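You operate a simulated robot arm through the tools that you are given. There is no shell and no other tool.

You are at the controls of a simulated robot arm. One attempt, no reset.

Task
Test the grey can in the can tester, then switch it off.
Fine: it tests at a safe 12 V; plus to plus, dial at the can's F, clamp closed before it goes on; it stays clamped; test no other.

It is judged by the outcome, as a careful person would: the job done as asked, and still so three seconds after it is handed in. It fails if anything else is knocked over, pushed out of place, dropped, spilled or broken.

Robot
A 7-joint arm with a two-finger parallel gripper, fixed in place. Base frame: the origin is on the floor under the middle of its stand, x ahead of it, y to its left, z up; the work surface is at about z = 72. Lengths are in cm, angles in rad, forces in N, time in s.
With the tool pointing down near the work surface it reaches from about 18 to 68 cm from the base axis. Its first joint turns from -2.496 to 2.496 rad. Payload 3 kg.
Tool frame: the origin (TCP) lies between the finger pads and is the grasp point; the fingertips stand 3 cm ahead of it; z points along the fingers, y is the line along which they close. Largest opening 11 cm; finger width 2, thickness 1; the body of the gripper, 4.8 by 11.2 cm, starts 5.5 cm behind the TCP.
Orientation is that of the tool frame in the base frame, as [roll, pitch, yaw] about the fixed x, y, z axes, in that order (R = Rz(yaw) Ry(pitch) Rx(roll)). With the fingers straight down and closing along the base's y, the tool's x points along the base's -x, its y along +y and its z along -z.

Tools
- The arm moves only by the tool arm_command. Its argument "motion" is a list of rows, each a list of 6 numbers: the shift along the tool's x, y, z in cm, then the turn, a rotation vector about the tool's x, y, z in rad. In form: [[tx, ty, tz, wx, wy, wz], ...]. A call has 1 to 20 rows; each row is the pose to reach, as a shift and turn from the pose commanded when the call began, along the tool's axes at that moment. "hand" is the opening in per cent of the stroke, from 0 (shut) to 100 (fully open), set as the call begins (left out, the last holds). A row lasts 0.2 s, in which the tool goes at most 5 cm and 0.15 rad; a call with a longer step from one row to the next is refused whole, and so is a gripper value outside its range. Where a pose cannot be reached the arm comes as near as it can. A force on the tool above 40 N (or 10 N above the force at the start of the call, whichever is more), or a blocked arm, ends the call early, and 0.2 s more pass. The fingers move at their own pace (about 10.8 cm/s each) and stop on an object; they squeeze with about 32 N. The grip force told is the motor's: it shows also when the fingers shut on nothing. Time passes only in rows, and 0.2 s behind the last, so rows that repeat a pose let the fingers close. The reply holds the time, the measured pose of the TCP, the force on the tool along the base axes, the opening and the grip force, in the units named above and with some noise, with the torque about the TCP (base axes, N m) and any sound that the robot's microphone picked up.
- Cameras (640 x 400 px; columns grow to the right, rows downward): "scene" is fixed at [40.01, -50.01, 148.9]; the picture's right is [0.87, -0.49, 0.00], its down [-0.28, -0.51, -0.81] and it looks along [0.40, 0.71, -0.58] (base axes); focal length 284 px, centre (320, 200). "wrist" rides on the gripper at [7.2, 1.7, -10.3] in the tool frame; the picture's right is [-0.23, 0.97, 0.00], its down [-0.76, -0.18, -0.62] and it looks along [-0.61, -0.14, 0.78] (tool axes); focal length 222 px, centre (320, 200). There is no depth. A picture from a camera that has moved, and an enlarged one, comes with that camera's place and axes in the base frame and with its lens.
- snapshot(camera): a new picture of that camera. The clock stands still meanwhile.
- raise_lower(by): slides the trunk up (or, below 0, down) by that many cm; the arm rides with it, the base frame stays. It gives what a move gives, with no picture.
- zoom(camera, box): a new picture of the part [left, top, right, bottom] of that camera's present view, enlarged. The clock stands still meanwhile.
- finish_job(): hands the job in; it is judged then, once.

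Nothing tells you positions but the pictures and the camera data. Unless the task says otherwise, let go and move clear before handing in.

The tools are called as name(argument=value, ...) on one line, values as JSON. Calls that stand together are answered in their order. arm_command: Moves the arm, as the interface text tells. Its arguments: {"type":"object","properties":{"motion":{"type":"array","items":{"type":"array","items":{"type":"number"}}},"hand":{"type":"number"}},"required":["motion"]} The other tools are called the same way: raise_lower (by) moves the trunk up or down; snapshot (camera) takes a picture; zoom (camera, box) takes an enlarged picture of a part of a camera's view; finish_job () hands the job in.

At the start:

```text
time: 0.0
tcp_pos: [62.24, 11.78, 123.47]
orientation: [-3.14, -0.001, -3.141]
contact_force: [-0.7, 0.2, 0.5]
wrist_torque: [-0.02, -0.02, 0.04]
finger_gap: 11.0
grasp_force: 0.1
trunk travel left (down, up): [-78.8, 10.2]
```

scene: 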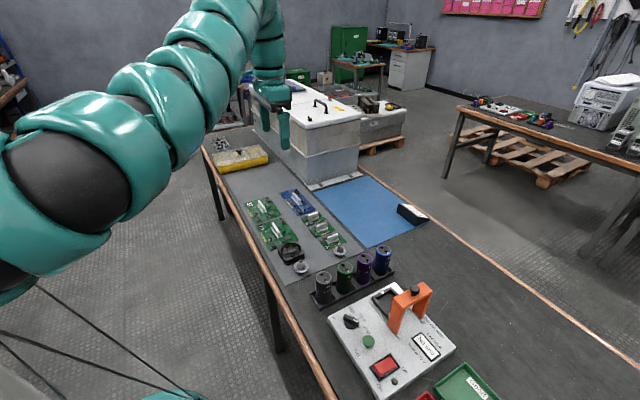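
wrist: 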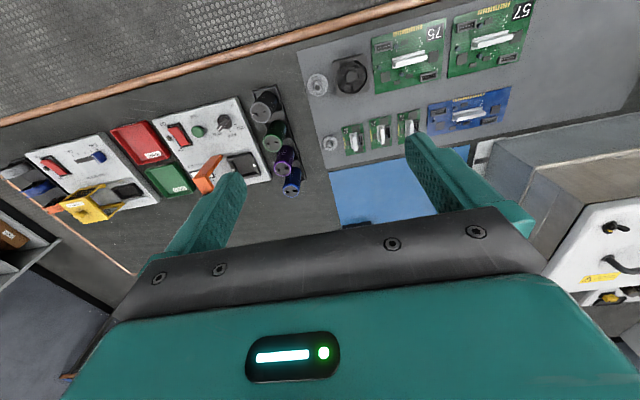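

I see a workbench with a can rack (grey, green, purple, blue cans) and a tester with an orange clamp, a dial, a green button and a red switch; a second tester with a yellow clamp is further away. I'll zoom in on everything first before moving.

zoom(camera="scene", box=[300, 230, 500, 400])

zoom(camera="wrist", box=[0, 70, 320, 270])

zoom(camera="wrist", box=[150, 80, 310, 200])

zoom(camera="scene", box=[300, 240, 400, 310])

```text
2.35 times, centred on (400, 315) of scene
camera zoom: at [40.01, -50.01, 148.9], right [0.87, -0.49, 0.0], down [-0.28, -0.51, -0.81], along [0.4, 0.71, -0.58], focal length 668 px, centre (132, -71)
```

zoom: 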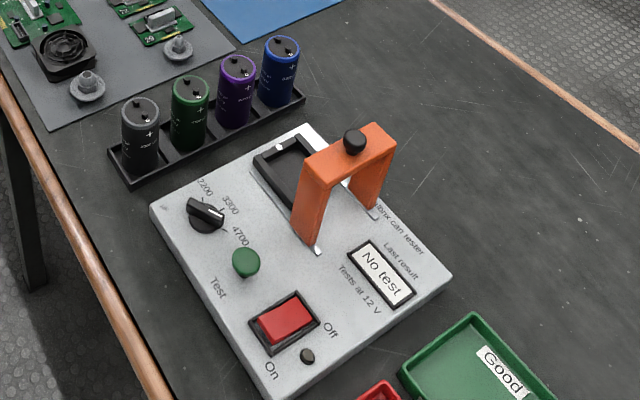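

```text
2.00 times, centred on (160, 170) of wrist
camera zoom: at [54.96, 13.57, 133.95], right [0.23, 0.97, 0.0], down [0.76, -0.18, 0.62], along [0.61, -0.14, -0.78], focal length 444 px, centre (640, 260)
```

zoom: 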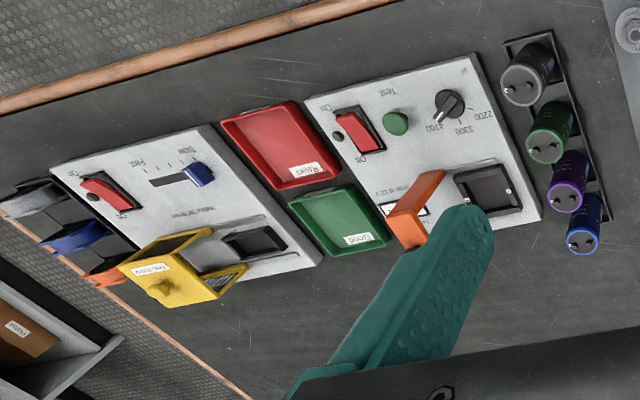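

```text
3.33 times, centred on (230, 140) of wrist
camera zoom: at [54.96, 13.57, 133.95], right [0.23, 0.97, 0.0], down [0.76, -0.18, 0.62], along [0.61, -0.14, -0.78], focal length 740 px, centre (620, 400)
```

zoom: 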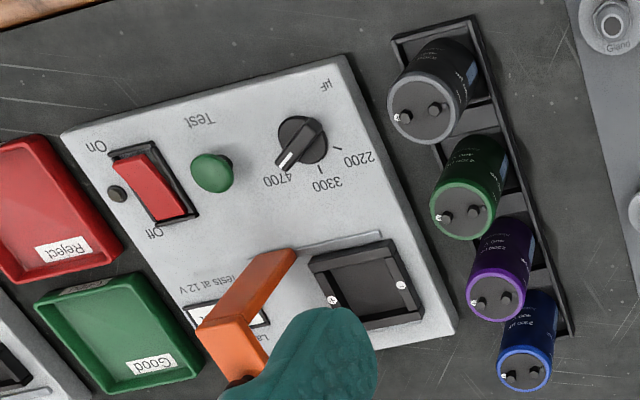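

```text
5.71 times, centred on (350, 275) of scene
camera zoom: at [40.01, -50.01, 148.9], right [0.87, -0.49, 0.0], down [-0.28, -0.51, -0.81], along [0.4, 0.71, -0.58], focal length 1624 px, centre (149, -229)
```

zoom: 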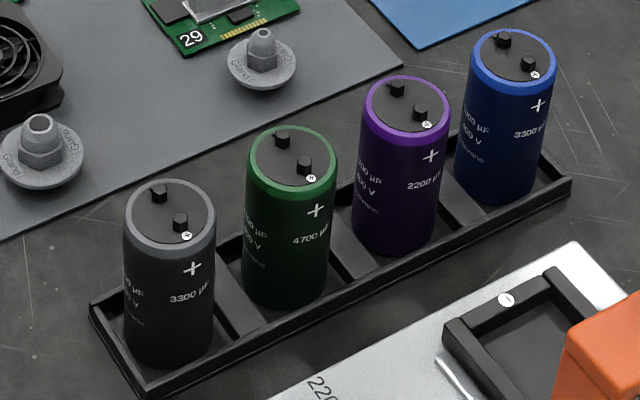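

The grey can reads 3300 µF and stands at about (67.7, -2.6) with its top near z 83. The orange tester spans about x 65–90, y -10 to -30, with the dial at 4700. I'll move the wrist camera toward the tester for a closer look.

arm_command(motion=[[0, -4, 0, 0, 0, 0], [0, -8, 0, 0, 0, 0], [0, -12, 0, 0, 0, 0], [0, -16, 0, 0, 0, 0], [0, -20, 0, 0, 0, 0], [0, -24, 0, 0, 0, 0]])

snapshot(camera="wrist")

snapshot(camera="scene")

```text
time: 1.4
tcp_pos: [69.11, -10.14, 124.2]
orientation: [3.138, 0.002, 3.141]
contact_force: [-1.0, -0.9, 0.3]
wrist_torque: [0.02, -0.01, 0.01]
finger_gap: 11.0
grasp_force: 0.0
out of reach, approached as far as the arm can: row 1, 2, 3, 4, 5, 6
trunk travel left (down, up): [-78.8, 10.2]
```

```text
taken
camera wrist: at [61.74, -8.58, 134.58], right [0.23, 0.97, 0.0], down [0.76, -0.18, 0.62], along [0.61, -0.14, -0.78], focal length 222 px, centre (320, 200)
```

wrist: 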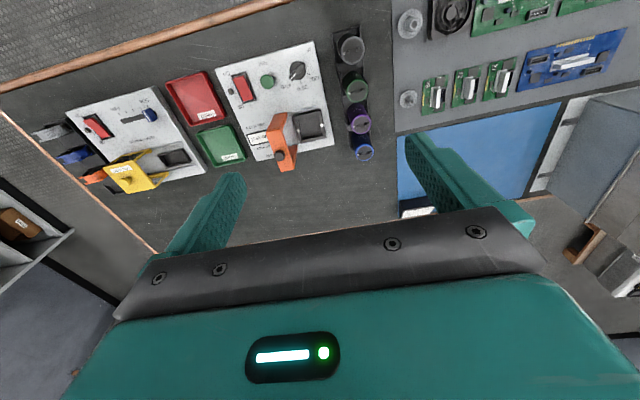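

```text
taken
```

scene: 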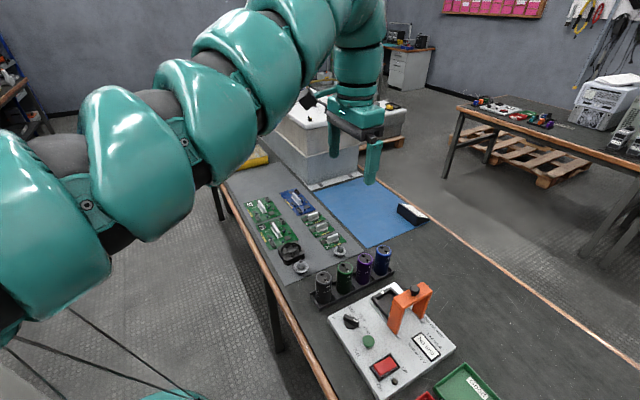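

The arm got only part-way and drifted outward, so the reach at this trunk height is limited. Nothing lies within about 38 cm below the gripper, so I'll lower the trunk by 20 cm to bring the shoulder to a better height.

raise_lower(by=-20)

snapshot(camera="wrist")

snapshot(camera="scene")

```text
time: 3.6
tcp_pos: [69.03, -10.09, 104.2]
orientation: [3.141, 0.002, -3.14]
contact_force: [-1.1, -0.2, 0.2]
wrist_torque: [0.01, 0.01, -0.01]
finger_gap: 10.99
grasp_force: 0.1
trunk travel left (down, up): [-58.8, 30.2]
```

```text
taken
camera wrist: at [61.69, -8.41, 114.6], right [0.23, 0.97, 0.0], down [0.76, -0.18, 0.62], along [0.61, -0.14, -0.78], focal length 222 px, centre (320, 200)
```

wrist: 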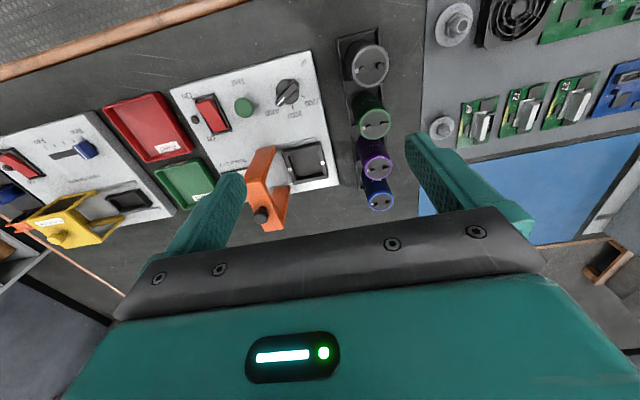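

```text
taken
```

scene: 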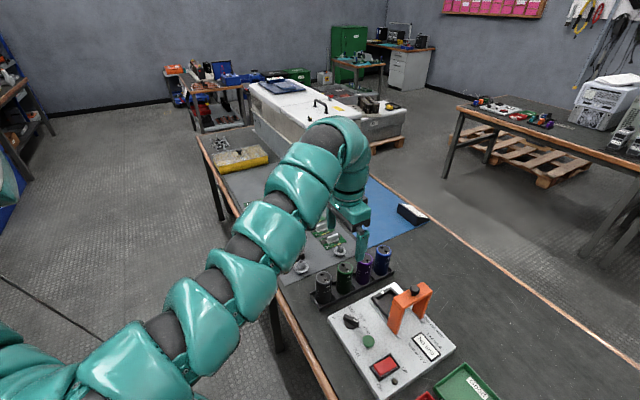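

The trunk is down and the view is clear. I'll issue a null move to learn whether the commanded pose equals the measured one, then test the outward reach.

arm_command(motion=[[0, 0, 0, 0, 0, 0], [0, 0, 0, 0, 0, 0], [0, 0, 0, 0, 0, 0]])

arm_command(motion=[[-3, 0, 0, 0, 0, 0], [-3, 0, 0, 0, 0, 0]])

```text
time: 4.4
tcp_pos: [69.0, -10.14, 104.3]
orientation: [3.141, 0.003, -3.141]
contact_force: [0.4, -0.5, -0.3]
wrist_torque: [-0.02, -0.03, -0.03]
finger_gap: 11.0
grasp_force: 0.0
trunk travel left (down, up): [-58.8, 30.2]
```

```text
time: 5.0
tcp_pos: [71.98, -10.15, 104.31]
orientation: [3.139, 0.003, 3.14]
contact_force: [0.0, -0.2, -0.1]
wrist_torque: [-0.04, -0.03, 0.0]
finger_gap: 11.0
grasp_force: 0.1
trunk travel left (down, up): [-58.8, 30.2]
```

Outward motion works here (x now 72). I'll keep probing outward at this safe height toward the cradle's x.

arm_command(motion=[[-3, 0, 0, 0, 0, 0], [-6, 0, 0, 0, 0, 0], [-6, 0, 0, 0, 0, 0]])

arm_command(motion=[[-2, -2, 0, 0, 0, 0], [-4, -4, 0, 0, 0, 0], [-5, -6, 0, 0, 0, 0]])

```text
time: 5.8
tcp_pos: [77.93, -9.9, 104.2]
orientation: [3.14, 0.001, -3.14]
contact_force: [-0.7, 0.8, -0.2]
wrist_torque: [-0.03, -0.01, -0.02]
finger_gap: 11.01
grasp_force: 0.1
trunk travel left (down, up): [-58.8, 30.2]
```

```text
time: 6.6
tcp_pos: [79.46, -16.51, 104.2]
orientation: [3.136, 0.002, 3.141]
contact_force: [0.5, -1.6, 0.0]
wrist_torque: [0.05, 0.01, -0.02]
finger_gap: 10.99
grasp_force: 0.1
out of reach, approached as far as the arm can: row 1, 2, 3
trunk travel left (down, up): [-58.8, 30.2]
```

At this height the limit is about 81 cm radius. Let me look from here for a detailed view of the cradle, clamp and labels.

snapshot(camera="wrist")

zoom(camera="wrist", box=[150, 0, 390, 150])

zoom(camera="scene", box=[370, 270, 460, 340])

```text
taken
camera wrist: at [72.14, -14.86, 114.5], right [0.23, 0.97, 0.0], down [0.76, -0.18, 0.62], along [0.61, -0.14, -0.78], focal length 222 px, centre (320, 200)
```

wrist: 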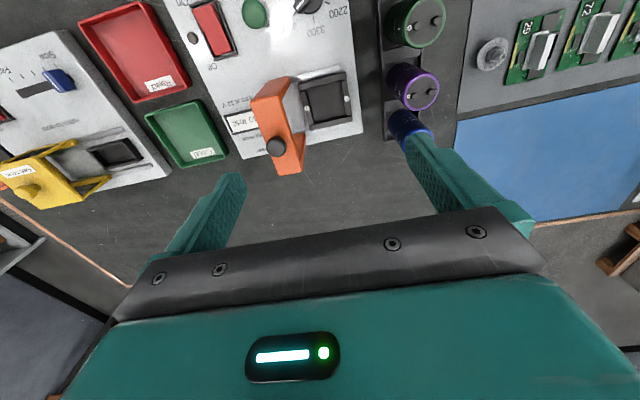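

```text
2.67 times, centred on (270, 75) of wrist
camera zoom: at [72.14, -14.86, 114.5], right [0.23, 0.97, 0.0], down [0.76, -0.18, 0.62], along [0.61, -0.14, -0.78], focal length 592 px, centre (453, 533)
```

zoom: 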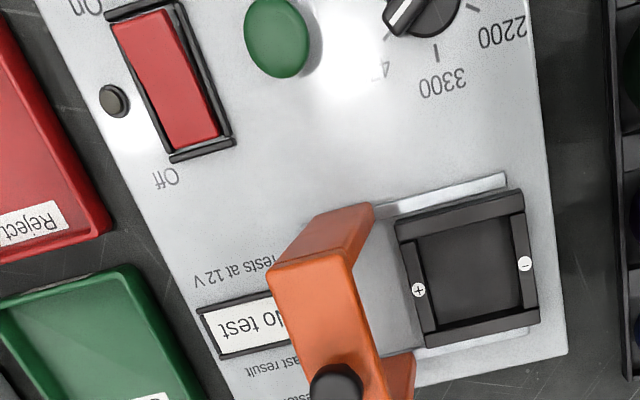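

```text
5.71 times, centred on (415, 305) of scene
camera zoom: at [40.01, -50.01, 148.9], right [0.87, -0.49, 0.0], down [-0.28, -0.51, -0.81], along [0.4, 0.71, -0.58], focal length 1624 px, centre (-223, -400)
```

zoom: 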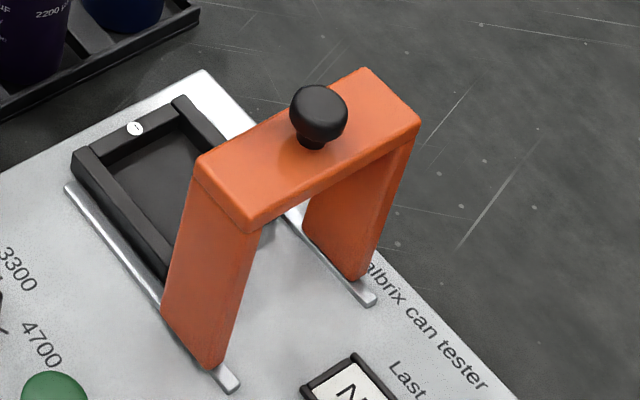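

The clamp is a sliding orange bridge with a black knob at about (82.5, -22.6, 90); it rides on rails along y and slides toward +y over the cradle. The cradle is centred near (82.6, -16.0), with "+" on its -y side, which matches the can's present orientation. Next I'll probe reach lower down, above the cans and clear of the clamp.

arm_command(motion=[[1, 4, 0, 0, 0, 0], [2, 8, 0, 0, 0, 0], [2, 8, 4, 0, 0, 0], [2, 8, 8, 0, 0, 0], [2, 8, 10, 0, 0, 0], [2, 8, 10, 0, 0, 0]])

arm_command(motion=[[-3, 0, 0, 0, 0, 0], [-6, 0, 0, 0, 0, 0], [-9, 0, 0, 0, 0, 0], [-9, 0, 0, 0, 0, 0]])

```text
time: 8.0
tcp_pos: [77.42, -8.22, 94.13]
orientation: [3.139, 0.0, -3.141]
contact_force: [-0.5, 0.6, -0.6]
wrist_torque: [0.02, 0.03, 0.02]
finger_gap: 11.02
grasp_force: 0.0
trunk travel left (down, up): [-58.8, 30.2]
```

```text
time: 9.0
tcp_pos: [80.23, -8.26, 94.2]
orientation: [3.141, 0.003, 3.141]
contact_force: [0.6, 0.5, 0.0]
wrist_torque: [-0.01, 0.01, 0.0]
finger_gap: 11.01
grasp_force: 0.0
out of reach, approached as far as the arm can: row 2, 3, 4
trunk travel left (down, up): [-58.8, 30.2]
```

Tool-down reach tops out at about 81 cm, so the cradle at 84 cm will need a slight forward tilt. First comes the dial at about (69, -15.6), so I'll move above it to look closely.

arm_command(motion=[[4, 0, 0, 0, 0, 0], [8, 0, 0, 0, 0, 0], [11.2, 0, 0, 0, 0, 0], [11.2, -4, 0, 0, 0, 0], [11.2, -7.3, 0, 0, 0, 0], [11.2, -7.3, 3, 0, 0, 0], [11.2, -7.3, 4, 0, 0, 0]])

snapshot(camera="wrist")

zoom(camera="wrist", box=[230, 50, 390, 150])

zoom(camera="scene", box=[320, 295, 400, 345])

```text
time: 10.6
tcp_pos: [71.03, -14.69, 93.4]
orientation: [3.141, 0.001, -3.141]
contact_force: [0.2, -0.3, 0.6]
wrist_torque: [0.03, -0.04, -0.01]
finger_gap: 11.0
grasp_force: 0.1
out of reach, approached as far as the arm can: row 3, 4, 5, 6, 7
trunk travel left (down, up): [-58.8, 30.2]
```

```text
taken
camera wrist: at [63.82, -12.98, 103.69], right [0.23, 0.97, 0.0], down [0.76, -0.18, 0.62], along [0.61, -0.14, -0.78], focal length 222 px, centre (320, 200)
```

wrist: 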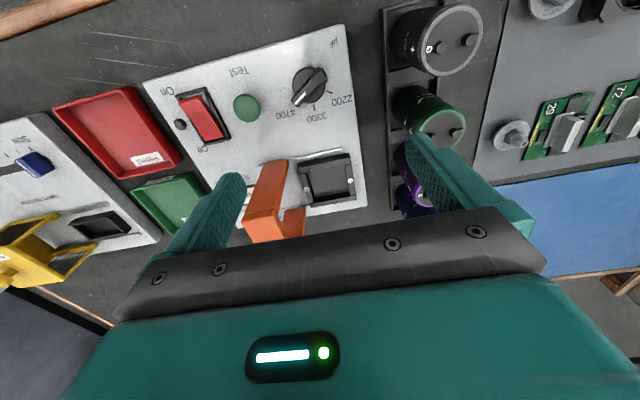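

```text
4.00 times, centred on (310, 100) of wrist
camera zoom: at [63.82, -12.98, 103.69], right [0.23, 0.97, 0.0], down [0.76, -0.18, 0.62], along [0.61, -0.14, -0.78], focal length 888 px, centre (360, 600)
```

zoom: 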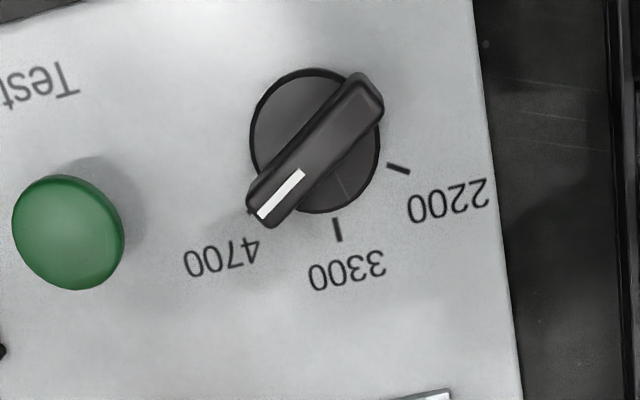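

```text
8.00 times, centred on (360, 320) of scene
camera zoom: at [40.01, -50.01, 148.9], right [0.87, -0.49, 0.0], down [-0.28, -0.51, -0.81], along [0.4, 0.71, -0.58], focal length 2273 px, centre (0, -760)
```

zoom: 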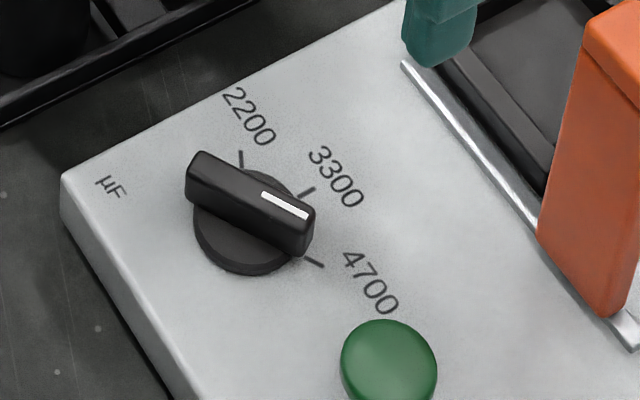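

The dial points to 4700; the dial centre is about (69.2, -15.45) and the 3300 tick lies straight toward +x, so it needs a 57° counter-clockwise turn. I'll descend over it while turning the gripper 57° so the fingers straddle the bar.

arm_command(motion=[[0.5, -0.2, 2, 0, 0, 0.142], [1, -0.4, 4, 0, 0, 0.284], [1.5, -0.6, 6, 0, 0, 0.426], [1.83, -0.75, 7.5, 0, 0, 0.568], [1.83, -0.75, 8.4, 0, 0, 0.71], [1.83, -0.75, 8.4, 0, 0, 0.852], [1.83, -0.75, 8.4, 0, 0, 0.995], [1.83, -0.75, 8.4, 0, 0, 0.995]], hand=40)

snapshot(camera="wrist")

zoom(camera="scene", box=[300, 250, 420, 330])

```text
time: 12.4
tcp_pos: [70.09, -17.47, 83.95]
orientation: [3.141, -0.002, 2.178]
contact_force: [-0.4, 0.4, -0.4]
wrist_torque: [0.03, 0.02, 0.0]
finger_gap: 4.41
grasp_force: 0.0
out of reach, approached as far as the arm can: row 1, 2, 3, 4, 5, 6, 7, 8
trunk travel left (down, up): [-58.8, 30.2]
```

```text
taken
camera wrist: at [67.34, -10.51, 94.38], right [0.93, 0.37, 0.0], down [0.29, -0.73, 0.62], along [0.23, -0.58, -0.78], focal length 222 px, centre (320, 200)
```

wrist: 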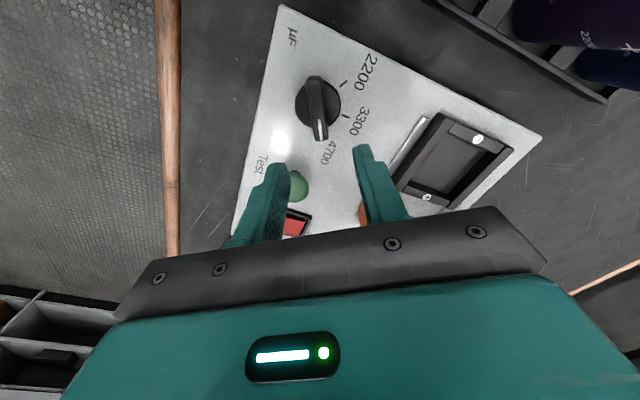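

```text
5.00 times, centred on (360, 290) of scene
camera zoom: at [40.01, -50.01, 148.9], right [0.87, -0.49, 0.0], down [-0.28, -0.51, -0.81], along [0.4, 0.71, -0.58], focal length 1420 px, centre (120, -250)
```

zoom: 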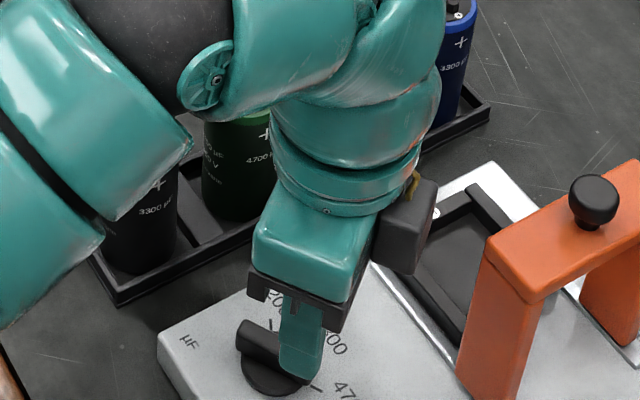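

The arm was again limited on the inner side and its forearm hangs rather low over the cans. I'll raise the trunk 8 cm to lift the shoulder and then retry the approach to the dial.

raise_lower(by=8)

arm_command(motion=[[0, 0, 3, 0, 0, 0], [0, 0, 6, 0, 0, 0], [0, 0, 6, 0, 0, 0]])

```text
time: 13.5
tcp_pos: [70.17, -17.4, 91.99]
orientation: [3.14, -0.002, 2.179]
contact_force: [-0.4, 0.5, -0.1]
wrist_torque: [0.0, -0.03, 0.02]
finger_gap: 4.38
grasp_force: 0.1
trunk travel left (down, up): [-66.8, 22.2]
```

```text
time: 14.3
tcp_pos: [70.16, -17.27, 86.08]
orientation: [3.14, -0.002, 2.18]
contact_force: [-0.4, -0.2, -0.1]
wrist_torque: [-0.02, -0.03, -0.03]
finger_gap: 4.39
grasp_force: 0.0
trunk travel left (down, up): [-66.8, 22.2]
```

Reach is fine now. I'll centre over the dial at (69.15, -15.4), with a closing axis of about 30°, and check before descending.

arm_command(motion=[[1, 0.1, 0, 0, 0, 0.04], [2.05, 0.26, 0, 0, 0, 0.08], [2.05, 0.26, 0, 0, 0, 0.08]])

snapshot(camera="wrist")

zoom(camera="scene", box=[300, 250, 420, 330])

```text
time: 15.1
tcp_pos: [69.08, -15.56, 86.06]
orientation: [3.138, -0.001, 2.1]
contact_force: [-0.7, 0.7, 0.0]
wrist_torque: [-0.01, -0.01, -0.02]
finger_gap: 4.42
grasp_force: 0.0
trunk travel left (down, up): [-66.8, 22.2]
```

```text
taken
camera wrist: at [66.9, -8.41, 96.45], right [0.96, 0.3, 0.0], down [0.23, -0.75, 0.62], along [0.18, -0.59, -0.78], focal length 222 px, centre (320, 200)
```

wrist: 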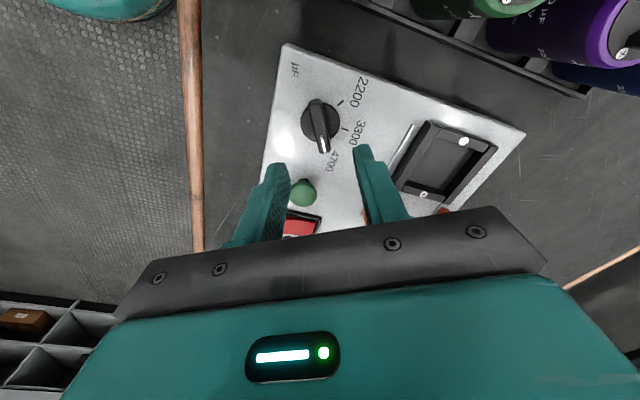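

```text
5.00 times, centred on (360, 290) of scene
camera zoom: at [40.01, -50.01, 148.9], right [0.87, -0.49, 0.0], down [-0.28, -0.51, -0.81], along [0.4, 0.71, -0.58], focal length 1420 px, centre (120, -250)
```

zoom: 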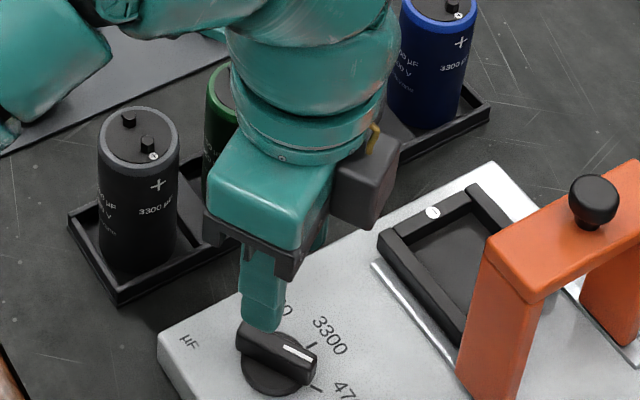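

The gripper is lined up over the dial bar. I'll descend so the fingertips straddle the bar just above the disc.

arm_command(motion=[[0.17, 0.1, 2, 0, 0, 0], [0.17, 0.1, 4, 0, 0, 0], [0.17, 0.1, 5.5, 0, 0, 0], [0.17, 0.1, 6.3, 0, 0, 0], [0.17, 0.1, 6.8, 0, 0, 0], [0.17, 0.1, 6.8, 0, 0, 0]])

snapshot(camera="wrist")

zoom(camera="scene", box=[310, 280, 400, 340])

```text
time: 16.5
tcp_pos: [69.2, -15.28, 79.14]
orientation: [3.14, -0.002, 2.1]
contact_force: [0.1, 0.4, -0.5]
wrist_torque: [-0.02, 0.0, 0.01]
finger_gap: 4.4
grasp_force: 0.1
trunk travel left (down, up): [-66.8, 22.2]
```

```text
taken
camera wrist: at [66.94, -8.21, 89.61], right [0.96, 0.3, 0.0], down [0.23, -0.75, 0.62], along [0.19, -0.59, -0.78], focal length 222 px, centre (320, 200)
```

wrist: 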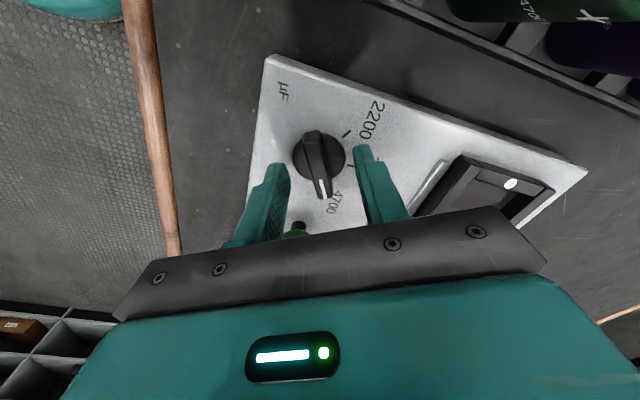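

```text
6.67 times, centred on (355, 310) of scene
camera zoom: at [40.01, -50.01, 148.9], right [0.87, -0.49, 0.0], down [-0.28, -0.51, -0.81], along [0.4, 0.71, -0.58], focal length 1894 px, centre (87, -533)
```

zoom: 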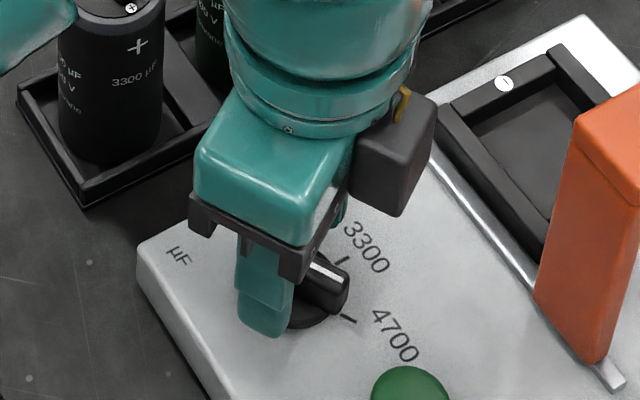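

The bar sits between the fingertips. I'll close on it.

arm_command(motion=[[0, 0, 0, 0, 0, 0], [0, 0, 0, 0, 0, 0], [0, 0, 0, 0, 0, 0]], hand=0)

zoom(camera="wrist", box=[230, 80, 430, 205])

```text
time: 17.3
tcp_pos: [69.1, -15.46, 79.19]
orientation: [-3.141, -0.001, 2.099]
contact_force: [-7.4, -2.8, -2.6]
wrist_torque: [-0.43, 0.03, -0.02]
finger_gap: 1.18
grasp_force: 44.8
trunk travel left (down, up): [-66.8, 22.2]
```

```text
3.20 times, centred on (330, 142) of wrist
camera zoom: at [66.88, -8.27, 89.59], right [0.96, 0.3, 0.0], down [0.23, -0.75, 0.62], along [0.18, -0.59, -0.78], focal length 711 px, centre (288, 384)
```

zoom: 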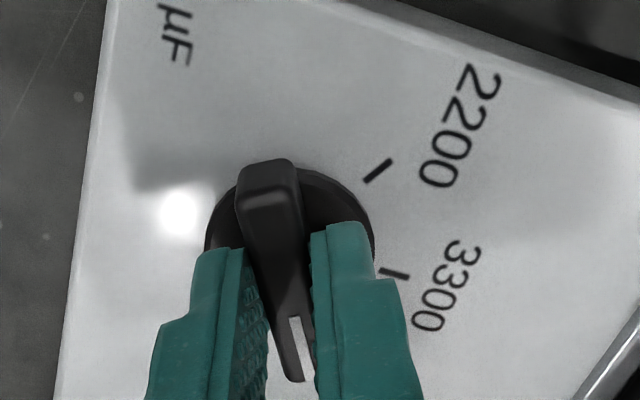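

The bar is gripped (gap 1.18 cm). I'll turn it 60° counter-clockwise, seen from above, toward 3300.

arm_command(motion=[[0, -0.15, 0, 0, 0, -0.13], [0, -0.15, 0, 0, 0, -0.26], [0, -0.15, 0, 0, 0, -0.39], [0, -0.15, 0, 0, 0, -0.52], [0, -0.15, 0, 0, 0, -0.65], [0, -0.15, 0, 0, 0, -0.78], [0, -0.15, 0, 0, 0, -0.91], [0, -0.15, 0, 0, 0, -1.042], [0, -0.15, 0, 0, 0, -1.042]])

zoom(camera="wrist", box=[230, 80, 430, 205])

zoom(camera="scene", box=[310, 280, 400, 340])

```text
time: 19.3
tcp_pos: [69.0, -15.48, 79.26]
orientation: [3.14, 0.0, -3.139]
contact_force: [-1.3, -7.0, -5.0]
wrist_torque: [-0.2, 0.46, -0.01]
finger_gap: 1.19
grasp_force: 44.8
trunk travel left (down, up): [-66.8, 22.2]
```

```text
3.20 times, centred on (330, 142) of wrist
camera zoom: at [61.76, -13.83, 89.58], right [0.23, 0.97, 0.0], down [0.76, -0.18, 0.62], along [0.61, -0.14, -0.78], focal length 711 px, centre (288, 384)
```

zoom: 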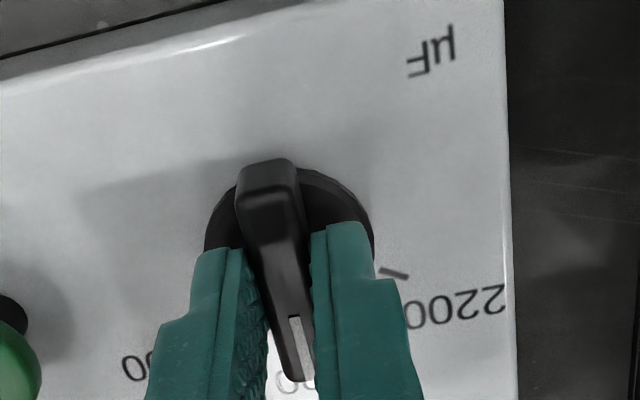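

```text
6.67 times, centred on (355, 310) of scene
camera zoom: at [40.01, -50.01, 148.9], right [0.87, -0.49, 0.0], down [-0.28, -0.51, -0.81], along [0.4, 0.71, -0.58], focal length 1894 px, centre (87, -533)
```

zoom: 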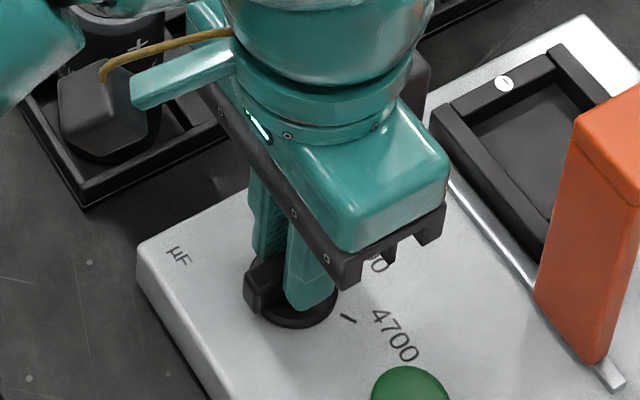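

The dial has turned with the gripper. I'll open, rise straight up, and check the pointer.

arm_command(motion=[[0, 0, 0, 0, 0, 0], [0, 0, 0, 0, 0, 0], [0, 0, -2, 0, 0, 0], [0, 0, -5, 0, 0, 0], [0, 0, -9, 0, 0, 0], [0, 0, -13, 0, 0, 0], [0, 0, -13, 0, 0, 0]], hand=35)

zoom(camera="wrist", box=[200, 50, 440, 200])

zoom(camera="scene", box=[310, 280, 400, 340])

```text
time: 20.9
tcp_pos: [70.02, -15.57, 92.02]
orientation: [3.139, -0.003, -3.141]
contact_force: [0.1, -0.6, 0.9]
wrist_torque: [0.03, -0.03, -0.03]
finger_gap: 3.86
grasp_force: 0.0
out of reach, approached as far as the arm can: row 6, 7
trunk travel left (down, up): [-66.8, 22.2]
```

```text
2.67 times, centred on (320, 125) of wrist
camera zoom: at [62.73, -13.7, 102.35], right [0.23, 0.97, 0.0], down [0.76, -0.18, 0.62], along [0.61, -0.14, -0.78], focal length 592 px, centre (320, 400)
```

zoom: 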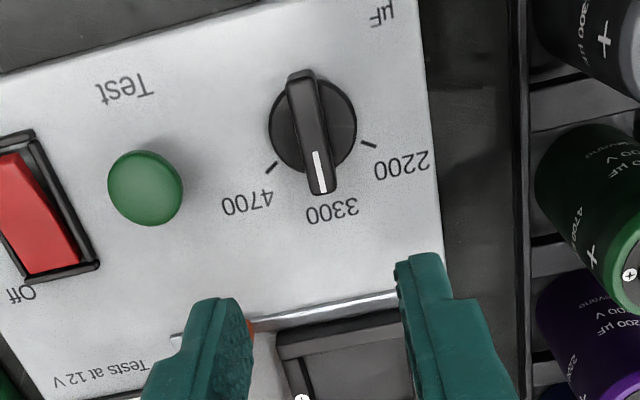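

```text
6.67 times, centred on (355, 310) of scene
camera zoom: at [40.01, -50.01, 148.9], right [0.87, -0.49, 0.0], down [-0.28, -0.51, -0.81], along [0.4, 0.71, -0.58], focal length 1894 px, centre (87, -533)
```

zoom: 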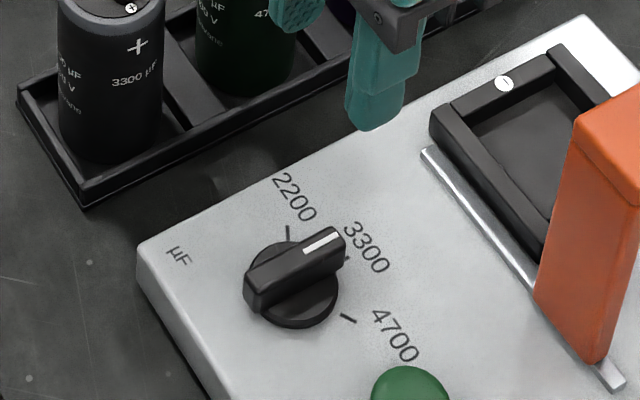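

The dial is now on 3300. Next I'll raise the trunk so the arm can fold in toward the grey can, then hover over it with a 15° forward tilt, which I'll need later to reach the cradle.

raise_lower(by=14)

arm_command(motion=[[0.5, 2.6, 1, 0, -0.05, 0], [1, 5.2, 3, 0, -0.1, 0], [1.5, 7.8, 5.5, 0, -0.16, 0], [2, 10.4, 8, 0, -0.21, 0], [2.3, 13, 11, 0, -0.26, 0], [2.3, 13, 12, 0, -0.26, 0], [2.3, 13, 12, 0, -0.26, 0]], hand=75)

snapshot(camera="wrist")

zoom(camera="scene", box=[270, 220, 420, 320])

```text
time: 22.6
tcp_pos: [70.06, -15.48, 105.92]
orientation: [3.138, -0.001, -3.138]
contact_force: [-0.4, 0.0, -1.1]
wrist_torque: [-0.01, -0.02, 0.05]
finger_gap: 3.83
grasp_force: 0.0
trunk travel left (down, up): [-80.8, 8.2]
```

```text
time: 24.2
tcp_pos: [67.82, -2.33, 94.01]
orientation: [3.139, 0.261, 3.141]
contact_force: [0.0, 0.5, -0.1]
wrist_torque: [-0.01, -0.01, 0.01]
finger_gap: 8.22
grasp_force: 0.0
trunk travel left (down, up): [-80.8, 8.2]
```

```text
taken
camera wrist: at [58.05, -0.58, 102.19], right [0.22, 0.97, 0.06], down [0.58, -0.18, 0.8], along [0.79, -0.14, -0.6], focal length 222 px, centre (320, 200)
```

wrist: 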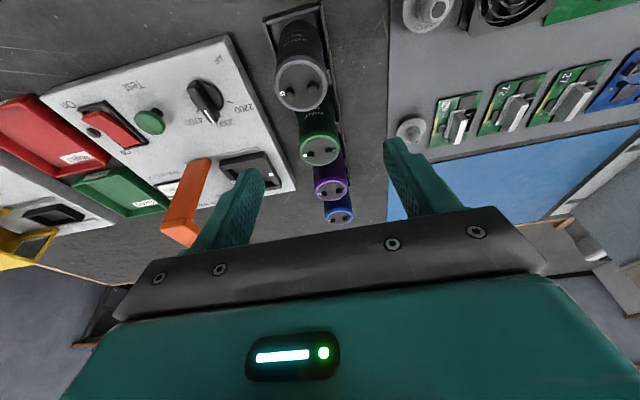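

```text
4.00 times, centred on (345, 270) of scene
camera zoom: at [40.01, -50.01, 148.9], right [0.87, -0.49, 0.0], down [-0.28, -0.51, -0.81], along [0.4, 0.71, -0.58], focal length 1136 px, centre (220, -80)
```

zoom: 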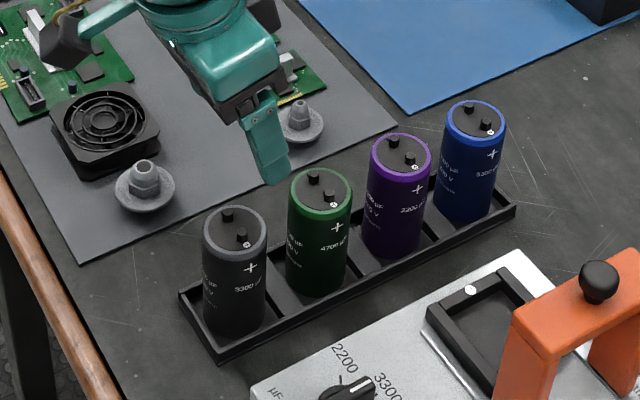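

I'm hovering above the grey can with a 15° tilt; it should be at about (67.4, -3.0), top near z 82.4. Let me zoom for precise alignment.

zoom(camera="wrist", box=[240, 0, 400, 100])

zoom(camera="wrist", box=[240, 50, 400, 150])

zoom(camera="scene", box=[310, 260, 358, 290])

```text
4.00 times, centred on (320, 50) of wrist
camera zoom: at [58.05, -0.58, 102.19], right [0.22, 0.97, 0.06], down [0.58, -0.18, 0.8], along [0.79, -0.14, -0.6], focal length 888 px, centre (320, 800)
```

zoom: 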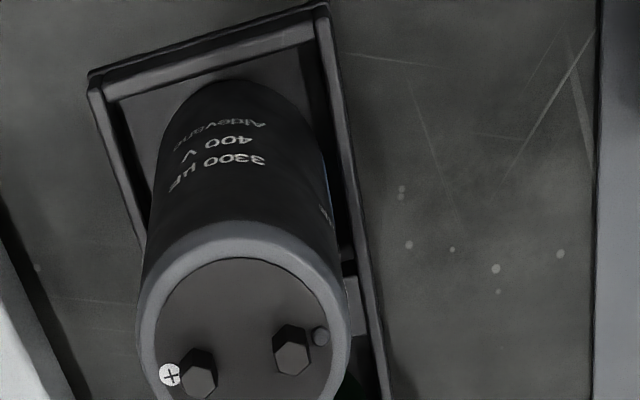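

```text
4.00 times, centred on (320, 100) of wrist
camera zoom: at [58.05, -0.58, 102.19], right [0.22, 0.97, 0.06], down [0.58, -0.18, 0.8], along [0.79, -0.14, -0.6], focal length 888 px, centre (320, 600)
```

zoom: 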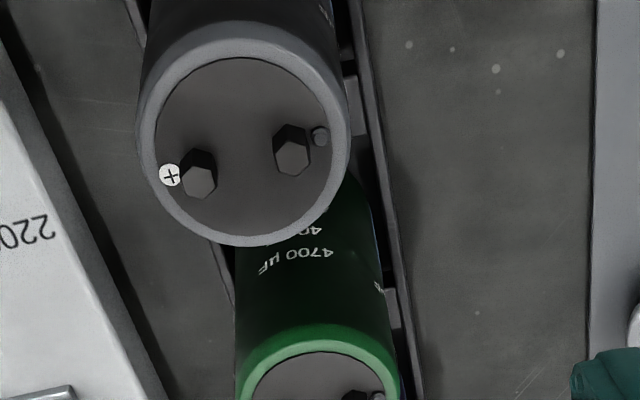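

```text
13.33 times, centred on (334, 275) of scene
camera zoom: at [40.01, -50.01, 148.9], right [0.87, -0.49, 0.0], down [-0.28, -0.51, -0.81], along [0.4, 0.71, -0.58], focal length 3788 px, centre (133, -800)
```

zoom: 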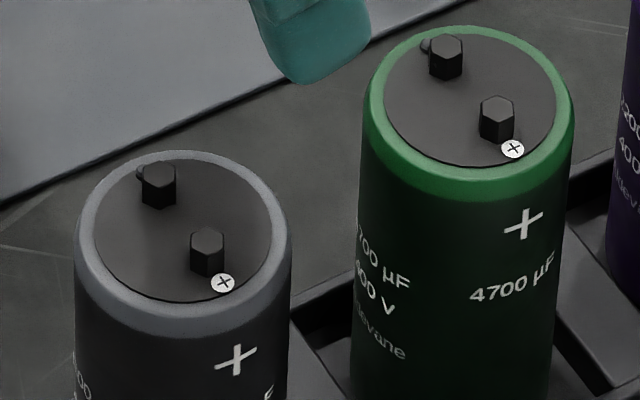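

The can's "+" faces -y, matching the cradle. I'll centre at (67.4, -3.15) and descend to just above the grasp height for a check.

arm_command(motion=[[0.41, -0.82, -0.11, 0, 0, 0], [1.43, -0.82, 3.76, 0, 0, 0], [2.0, -0.82, 5.69, 0, 0, 0], [2.46, -0.82, 7.62, 0, 0, 0], [2.46, -0.82, 7.62, 0, 0, 0]])

snapshot(camera="wrist")

zoom(camera="scene", box=[290, 240, 386, 300])

```text
time: 25.4
tcp_pos: [67.27, -3.12, 86.04]
orientation: [3.14, 0.262, -3.141]
contact_force: [0.2, -0.2, 0.3]
wrist_torque: [0.0, 0.02, 0.0]
finger_gap: 8.26
grasp_force: 0.0
trunk travel left (down, up): [-80.8, 8.2]
```

```text
taken
camera wrist: at [57.53, -1.39, 94.2], right [0.22, 0.97, 0.06], down [0.58, -0.18, 0.8], along [0.79, -0.14, -0.6], focal length 222 px, centre (320, 200)
```

wrist: 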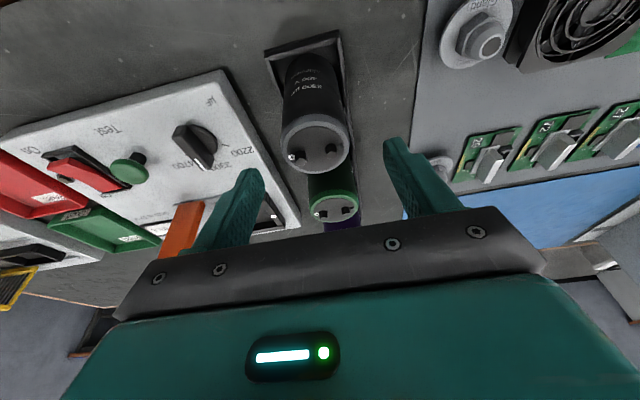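

```text
6.67 times, centred on (338, 270) of scene
camera zoom: at [40.01, -50.01, 148.9], right [0.87, -0.49, 0.0], down [-0.28, -0.51, -0.81], along [0.4, 0.71, -0.58], focal length 1894 px, centre (200, -267)
```

zoom: 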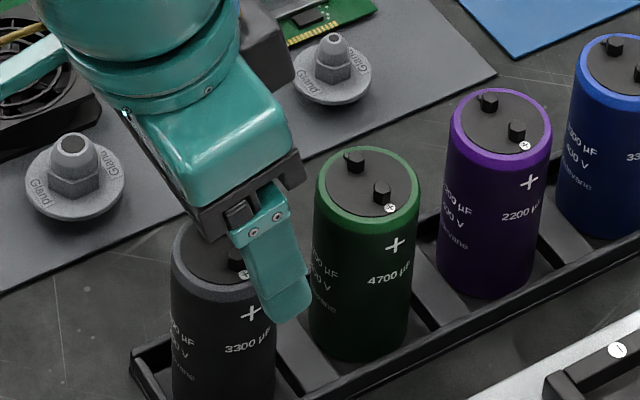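

zoom(camera="wrist", box=[230, 80, 410, 192])

```text
3.56 times, centred on (320, 136) of wrist
camera zoom: at [57.53, -1.39, 94.2], right [0.22, 0.97, 0.06], down [0.58, -0.18, 0.8], along [0.79, -0.14, -0.6], focal length 790 px, centre (320, 428)
```

zoom: 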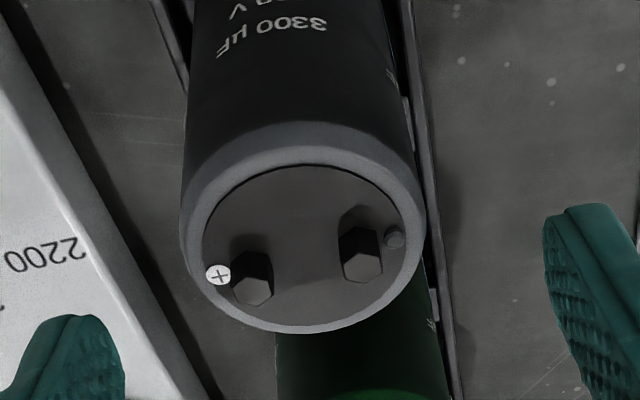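

Correcting for perspective, the can is centred at about (67.5, -3.25). I'll descend to grip it just below its rim, with a small sideways correction.

arm_command(motion=[[-0.19, -0.13, 0.05, 0, 0, 0], [0.32, -0.13, 1.98, 0, 0, 0], [0.71, -0.13, 3.43, 0, 0, 0], [0.9, -0.13, 4.15, 0, 0, 0], [0.9, -0.13, 4.15, 0, 0, 0]])

snapshot(camera="wrist")

zoom(camera="scene", box=[290, 240, 386, 300])

```text
time: 26.6
tcp_pos: [67.54, -3.27, 81.78]
orientation: [3.139, 0.258, 3.141]
contact_force: [0.3, 0.1, -0.4]
wrist_torque: [-0.03, -0.03, -0.02]
finger_gap: 8.26
grasp_force: 0.1
trunk travel left (down, up): [-80.8, 8.2]
```

```text
taken
camera wrist: at [57.76, -1.56, 89.88], right [0.22, 0.97, 0.06], down [0.58, -0.18, 0.8], along [0.79, -0.14, -0.6], focal length 222 px, centre (320, 200)
```

wrist: 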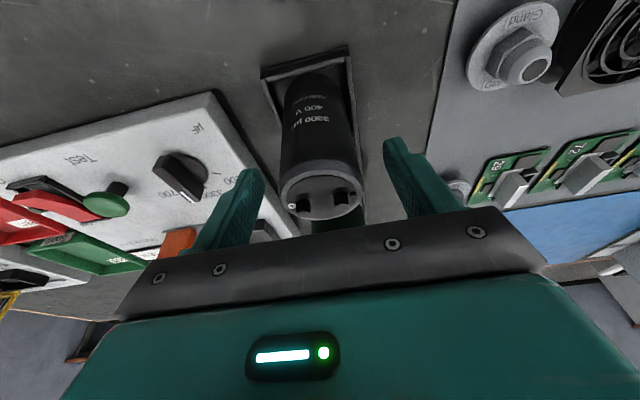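

```text
6.67 times, centred on (338, 270) of scene
camera zoom: at [40.01, -50.01, 148.9], right [0.87, -0.49, 0.0], down [-0.28, -0.51, -0.81], along [0.4, 0.71, -0.58], focal length 1894 px, centre (200, -267)
```

zoom: 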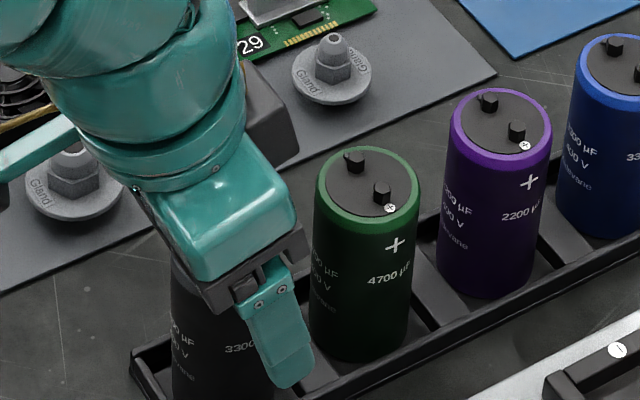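

The can lies centred between the fingers. I'll close the gripper on it.

arm_command(motion=[[0, 0, 0, 0, 0, 0], [0, 0, 0, 0, 0, 0], [0, 0, 0, 0, 0, 0], [0, 0, 0, 0, 0, 0]], hand=0)

zoom(camera="wrist", box=[230, 100, 410, 212])

```text
time: 27.6
tcp_pos: [67.52, -3.21, 81.78]
orientation: [3.138, 0.258, 3.141]
contact_force: [0.1, 0.6, 0.8]
wrist_torque: [0.05, 0.03, -0.03]
finger_gap: 4.69
grasp_force: 31.9
trunk travel left (down, up): [-80.8, 8.2]
```

```text
3.56 times, centred on (320, 156) of wrist
camera zoom: at [57.77, -1.56, 89.89], right [0.22, 0.97, 0.06], down [0.58, -0.18, 0.8], along [0.79, -0.14, -0.6], focal length 790 px, centre (320, 356)
```

zoom: 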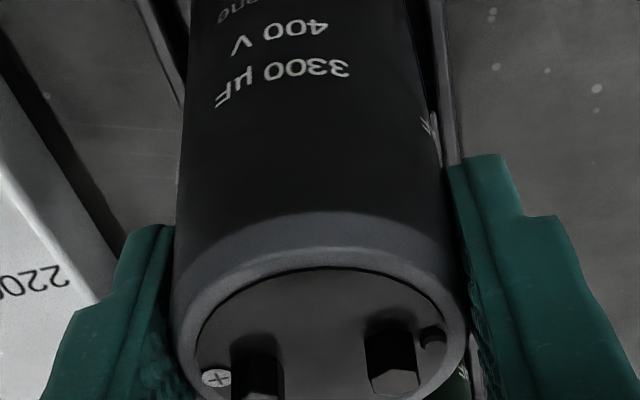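

The can is gripped at 4.69 cm. I'll lift it straight up out of the rack to travel height.

arm_command(motion=[[-0.13, 0, -0.48, 0, 0, 0], [-0.38, 0, -1.45, 0, 0, 0], [-0.77, 0, -2.9, 0, 0, 0], [-1.53, 0, -5.8, 0, 0, 0], [-2.3, 0, -8.7, 0, 0, 0], [-3.06, 0, -11.6, 0, 0, 0], [-3.83, 0, -14.5, 0, 0, 0], [-4.6, 0, -17.4, 0, 0, 0], [-4.6, 0, -17.4, 0, 0, 0]])

snapshot(camera="scene")

snapshot(camera="wrist")

```text
time: 29.6
tcp_pos: [67.61, -3.45, 99.79]
orientation: [3.14, 0.258, 3.14]
contact_force: [0.0, -0.1, -1.9]
wrist_torque: [0.0, -0.02, 0.01]
finger_gap: 4.68
grasp_force: 32.2
trunk travel left (down, up): [-80.8, 8.2]
```

```text
taken
```

scene: 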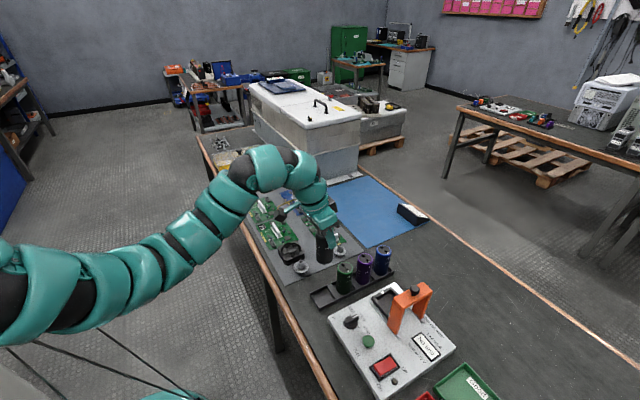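

```text
taken
camera wrist: at [57.85, -1.74, 107.96], right [0.22, 0.97, 0.06], down [0.58, -0.18, 0.8], along [0.79, -0.14, -0.6], focal length 222 px, centre (320, 200)
```

wrist: 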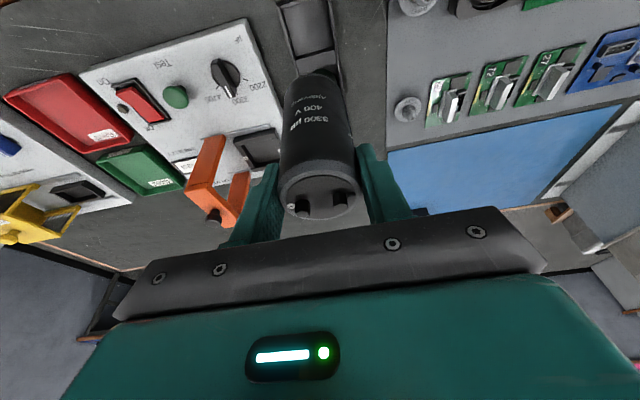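

The can is up and steady. I'll carry it in -y first, then outward toward the cradle, checking reach.

arm_command(motion=[[0, -3, 0, 0, 0, 0], [0, -6.3, 0, 0, 0, 0], [0, -9.5, 0, 0, 0, 0], [0, -12.6, 0, 0, 0, 0], [-2.9, -12.6, 0.77, 0, 0, 0], [-5.8, -12.6, 1.53, 0, 0, 0], [-8.7, -12.6, 2.3, 0, 0, 0], [-8.7, -12.6, 2.3, 0, 0, 0]])

arm_command(motion=[[-1.9, 0, 0.51, 0, 0, 0], [-3.9, 0, 1.02, 0, 0, 0], [-5.8, 0, 1.53, 0, 0, 0], [-5.8, 0, 1.53, 0, 0, 0]])

```text
time: 31.4
tcp_pos: [76.49, -16.07, 99.86]
orientation: [3.142, 0.259, 3.141]
contact_force: [-0.1, -0.6, -3.3]
wrist_torque: [-0.01, 0.0, -0.03]
finger_gap: 4.71
grasp_force: 32.6
trunk travel left (down, up): [-80.8, 8.2]
```

```text
time: 32.4
tcp_pos: [82.51, -15.96, 99.77]
orientation: [3.137, 0.258, -3.141]
contact_force: [0.1, 0.6, -2.4]
wrist_torque: [-0.01, -0.01, -0.03]
finger_gap: 4.69
grasp_force: 32.8
trunk travel left (down, up): [-80.8, 8.2]
```

The cradle position is reachable with this tilt. I'll inspect the alignment before lowering.

snapshot(camera="wrist")

zoom(camera="scene", box=[350, 210, 478, 290])

zoom(camera="wrist", box=[200, 20, 440, 170])

zoom(camera="scene", box=[350, 270, 446, 330])

```text
taken
camera wrist: at [72.76, -14.23, 107.88], right [0.22, 0.97, 0.06], down [0.58, -0.18, 0.8], along [0.79, -0.14, -0.6], focal length 222 px, centre (320, 200)
```

wrist: 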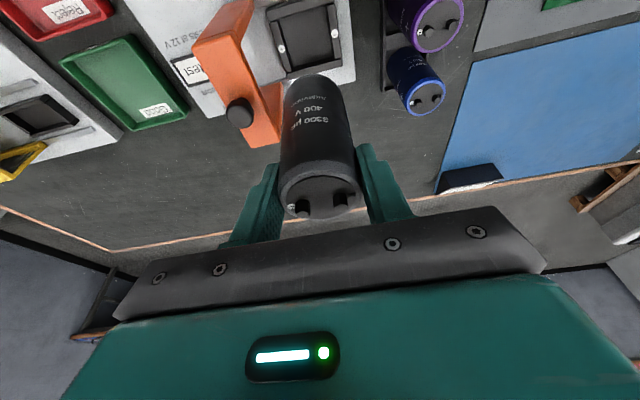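

```text
5.00 times, centred on (414, 250) of scene
camera zoom: at [40.01, -50.01, 148.9], right [0.87, -0.49, 0.0], down [-0.28, -0.51, -0.81], along [0.4, 0.71, -0.58], focal length 1420 px, centre (-150, -50)
```

zoom: 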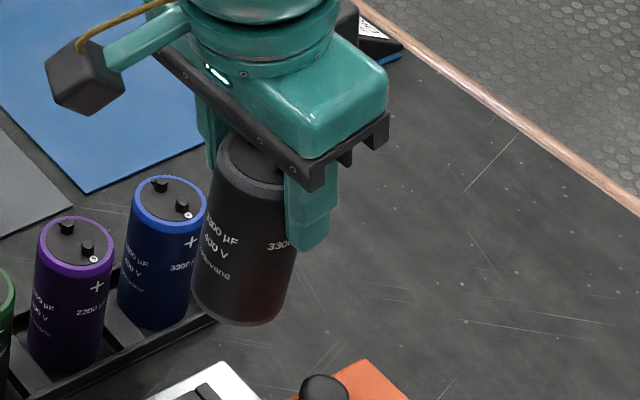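

```text
2.67 times, centred on (320, 95) of wrist
camera zoom: at [72.76, -14.23, 107.88], right [0.22, 0.97, 0.06], down [0.58, -0.18, 0.8], along [0.79, -0.14, -0.6], focal length 592 px, centre (320, 480)
```

zoom: 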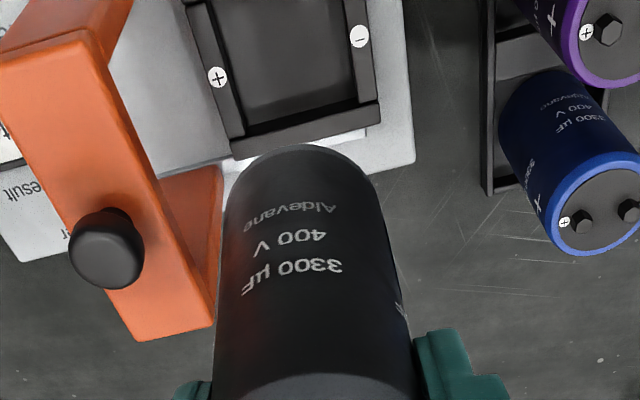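

```text
6.67 times, centred on (398, 300) of scene
camera zoom: at [40.01, -50.01, 148.9], right [0.87, -0.49, 0.0], down [-0.28, -0.51, -0.81], along [0.4, 0.71, -0.58], focal length 1894 px, centre (-200, -467)
```

zoom: 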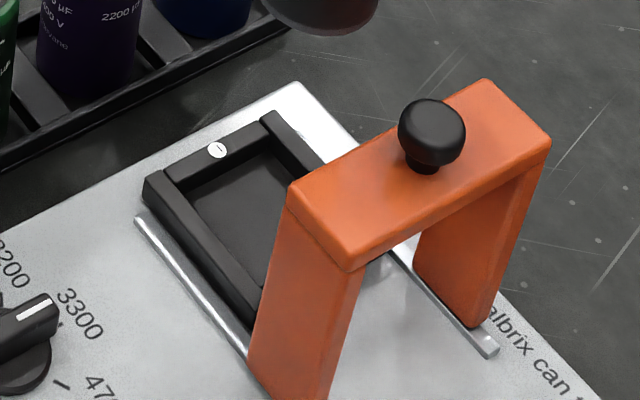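

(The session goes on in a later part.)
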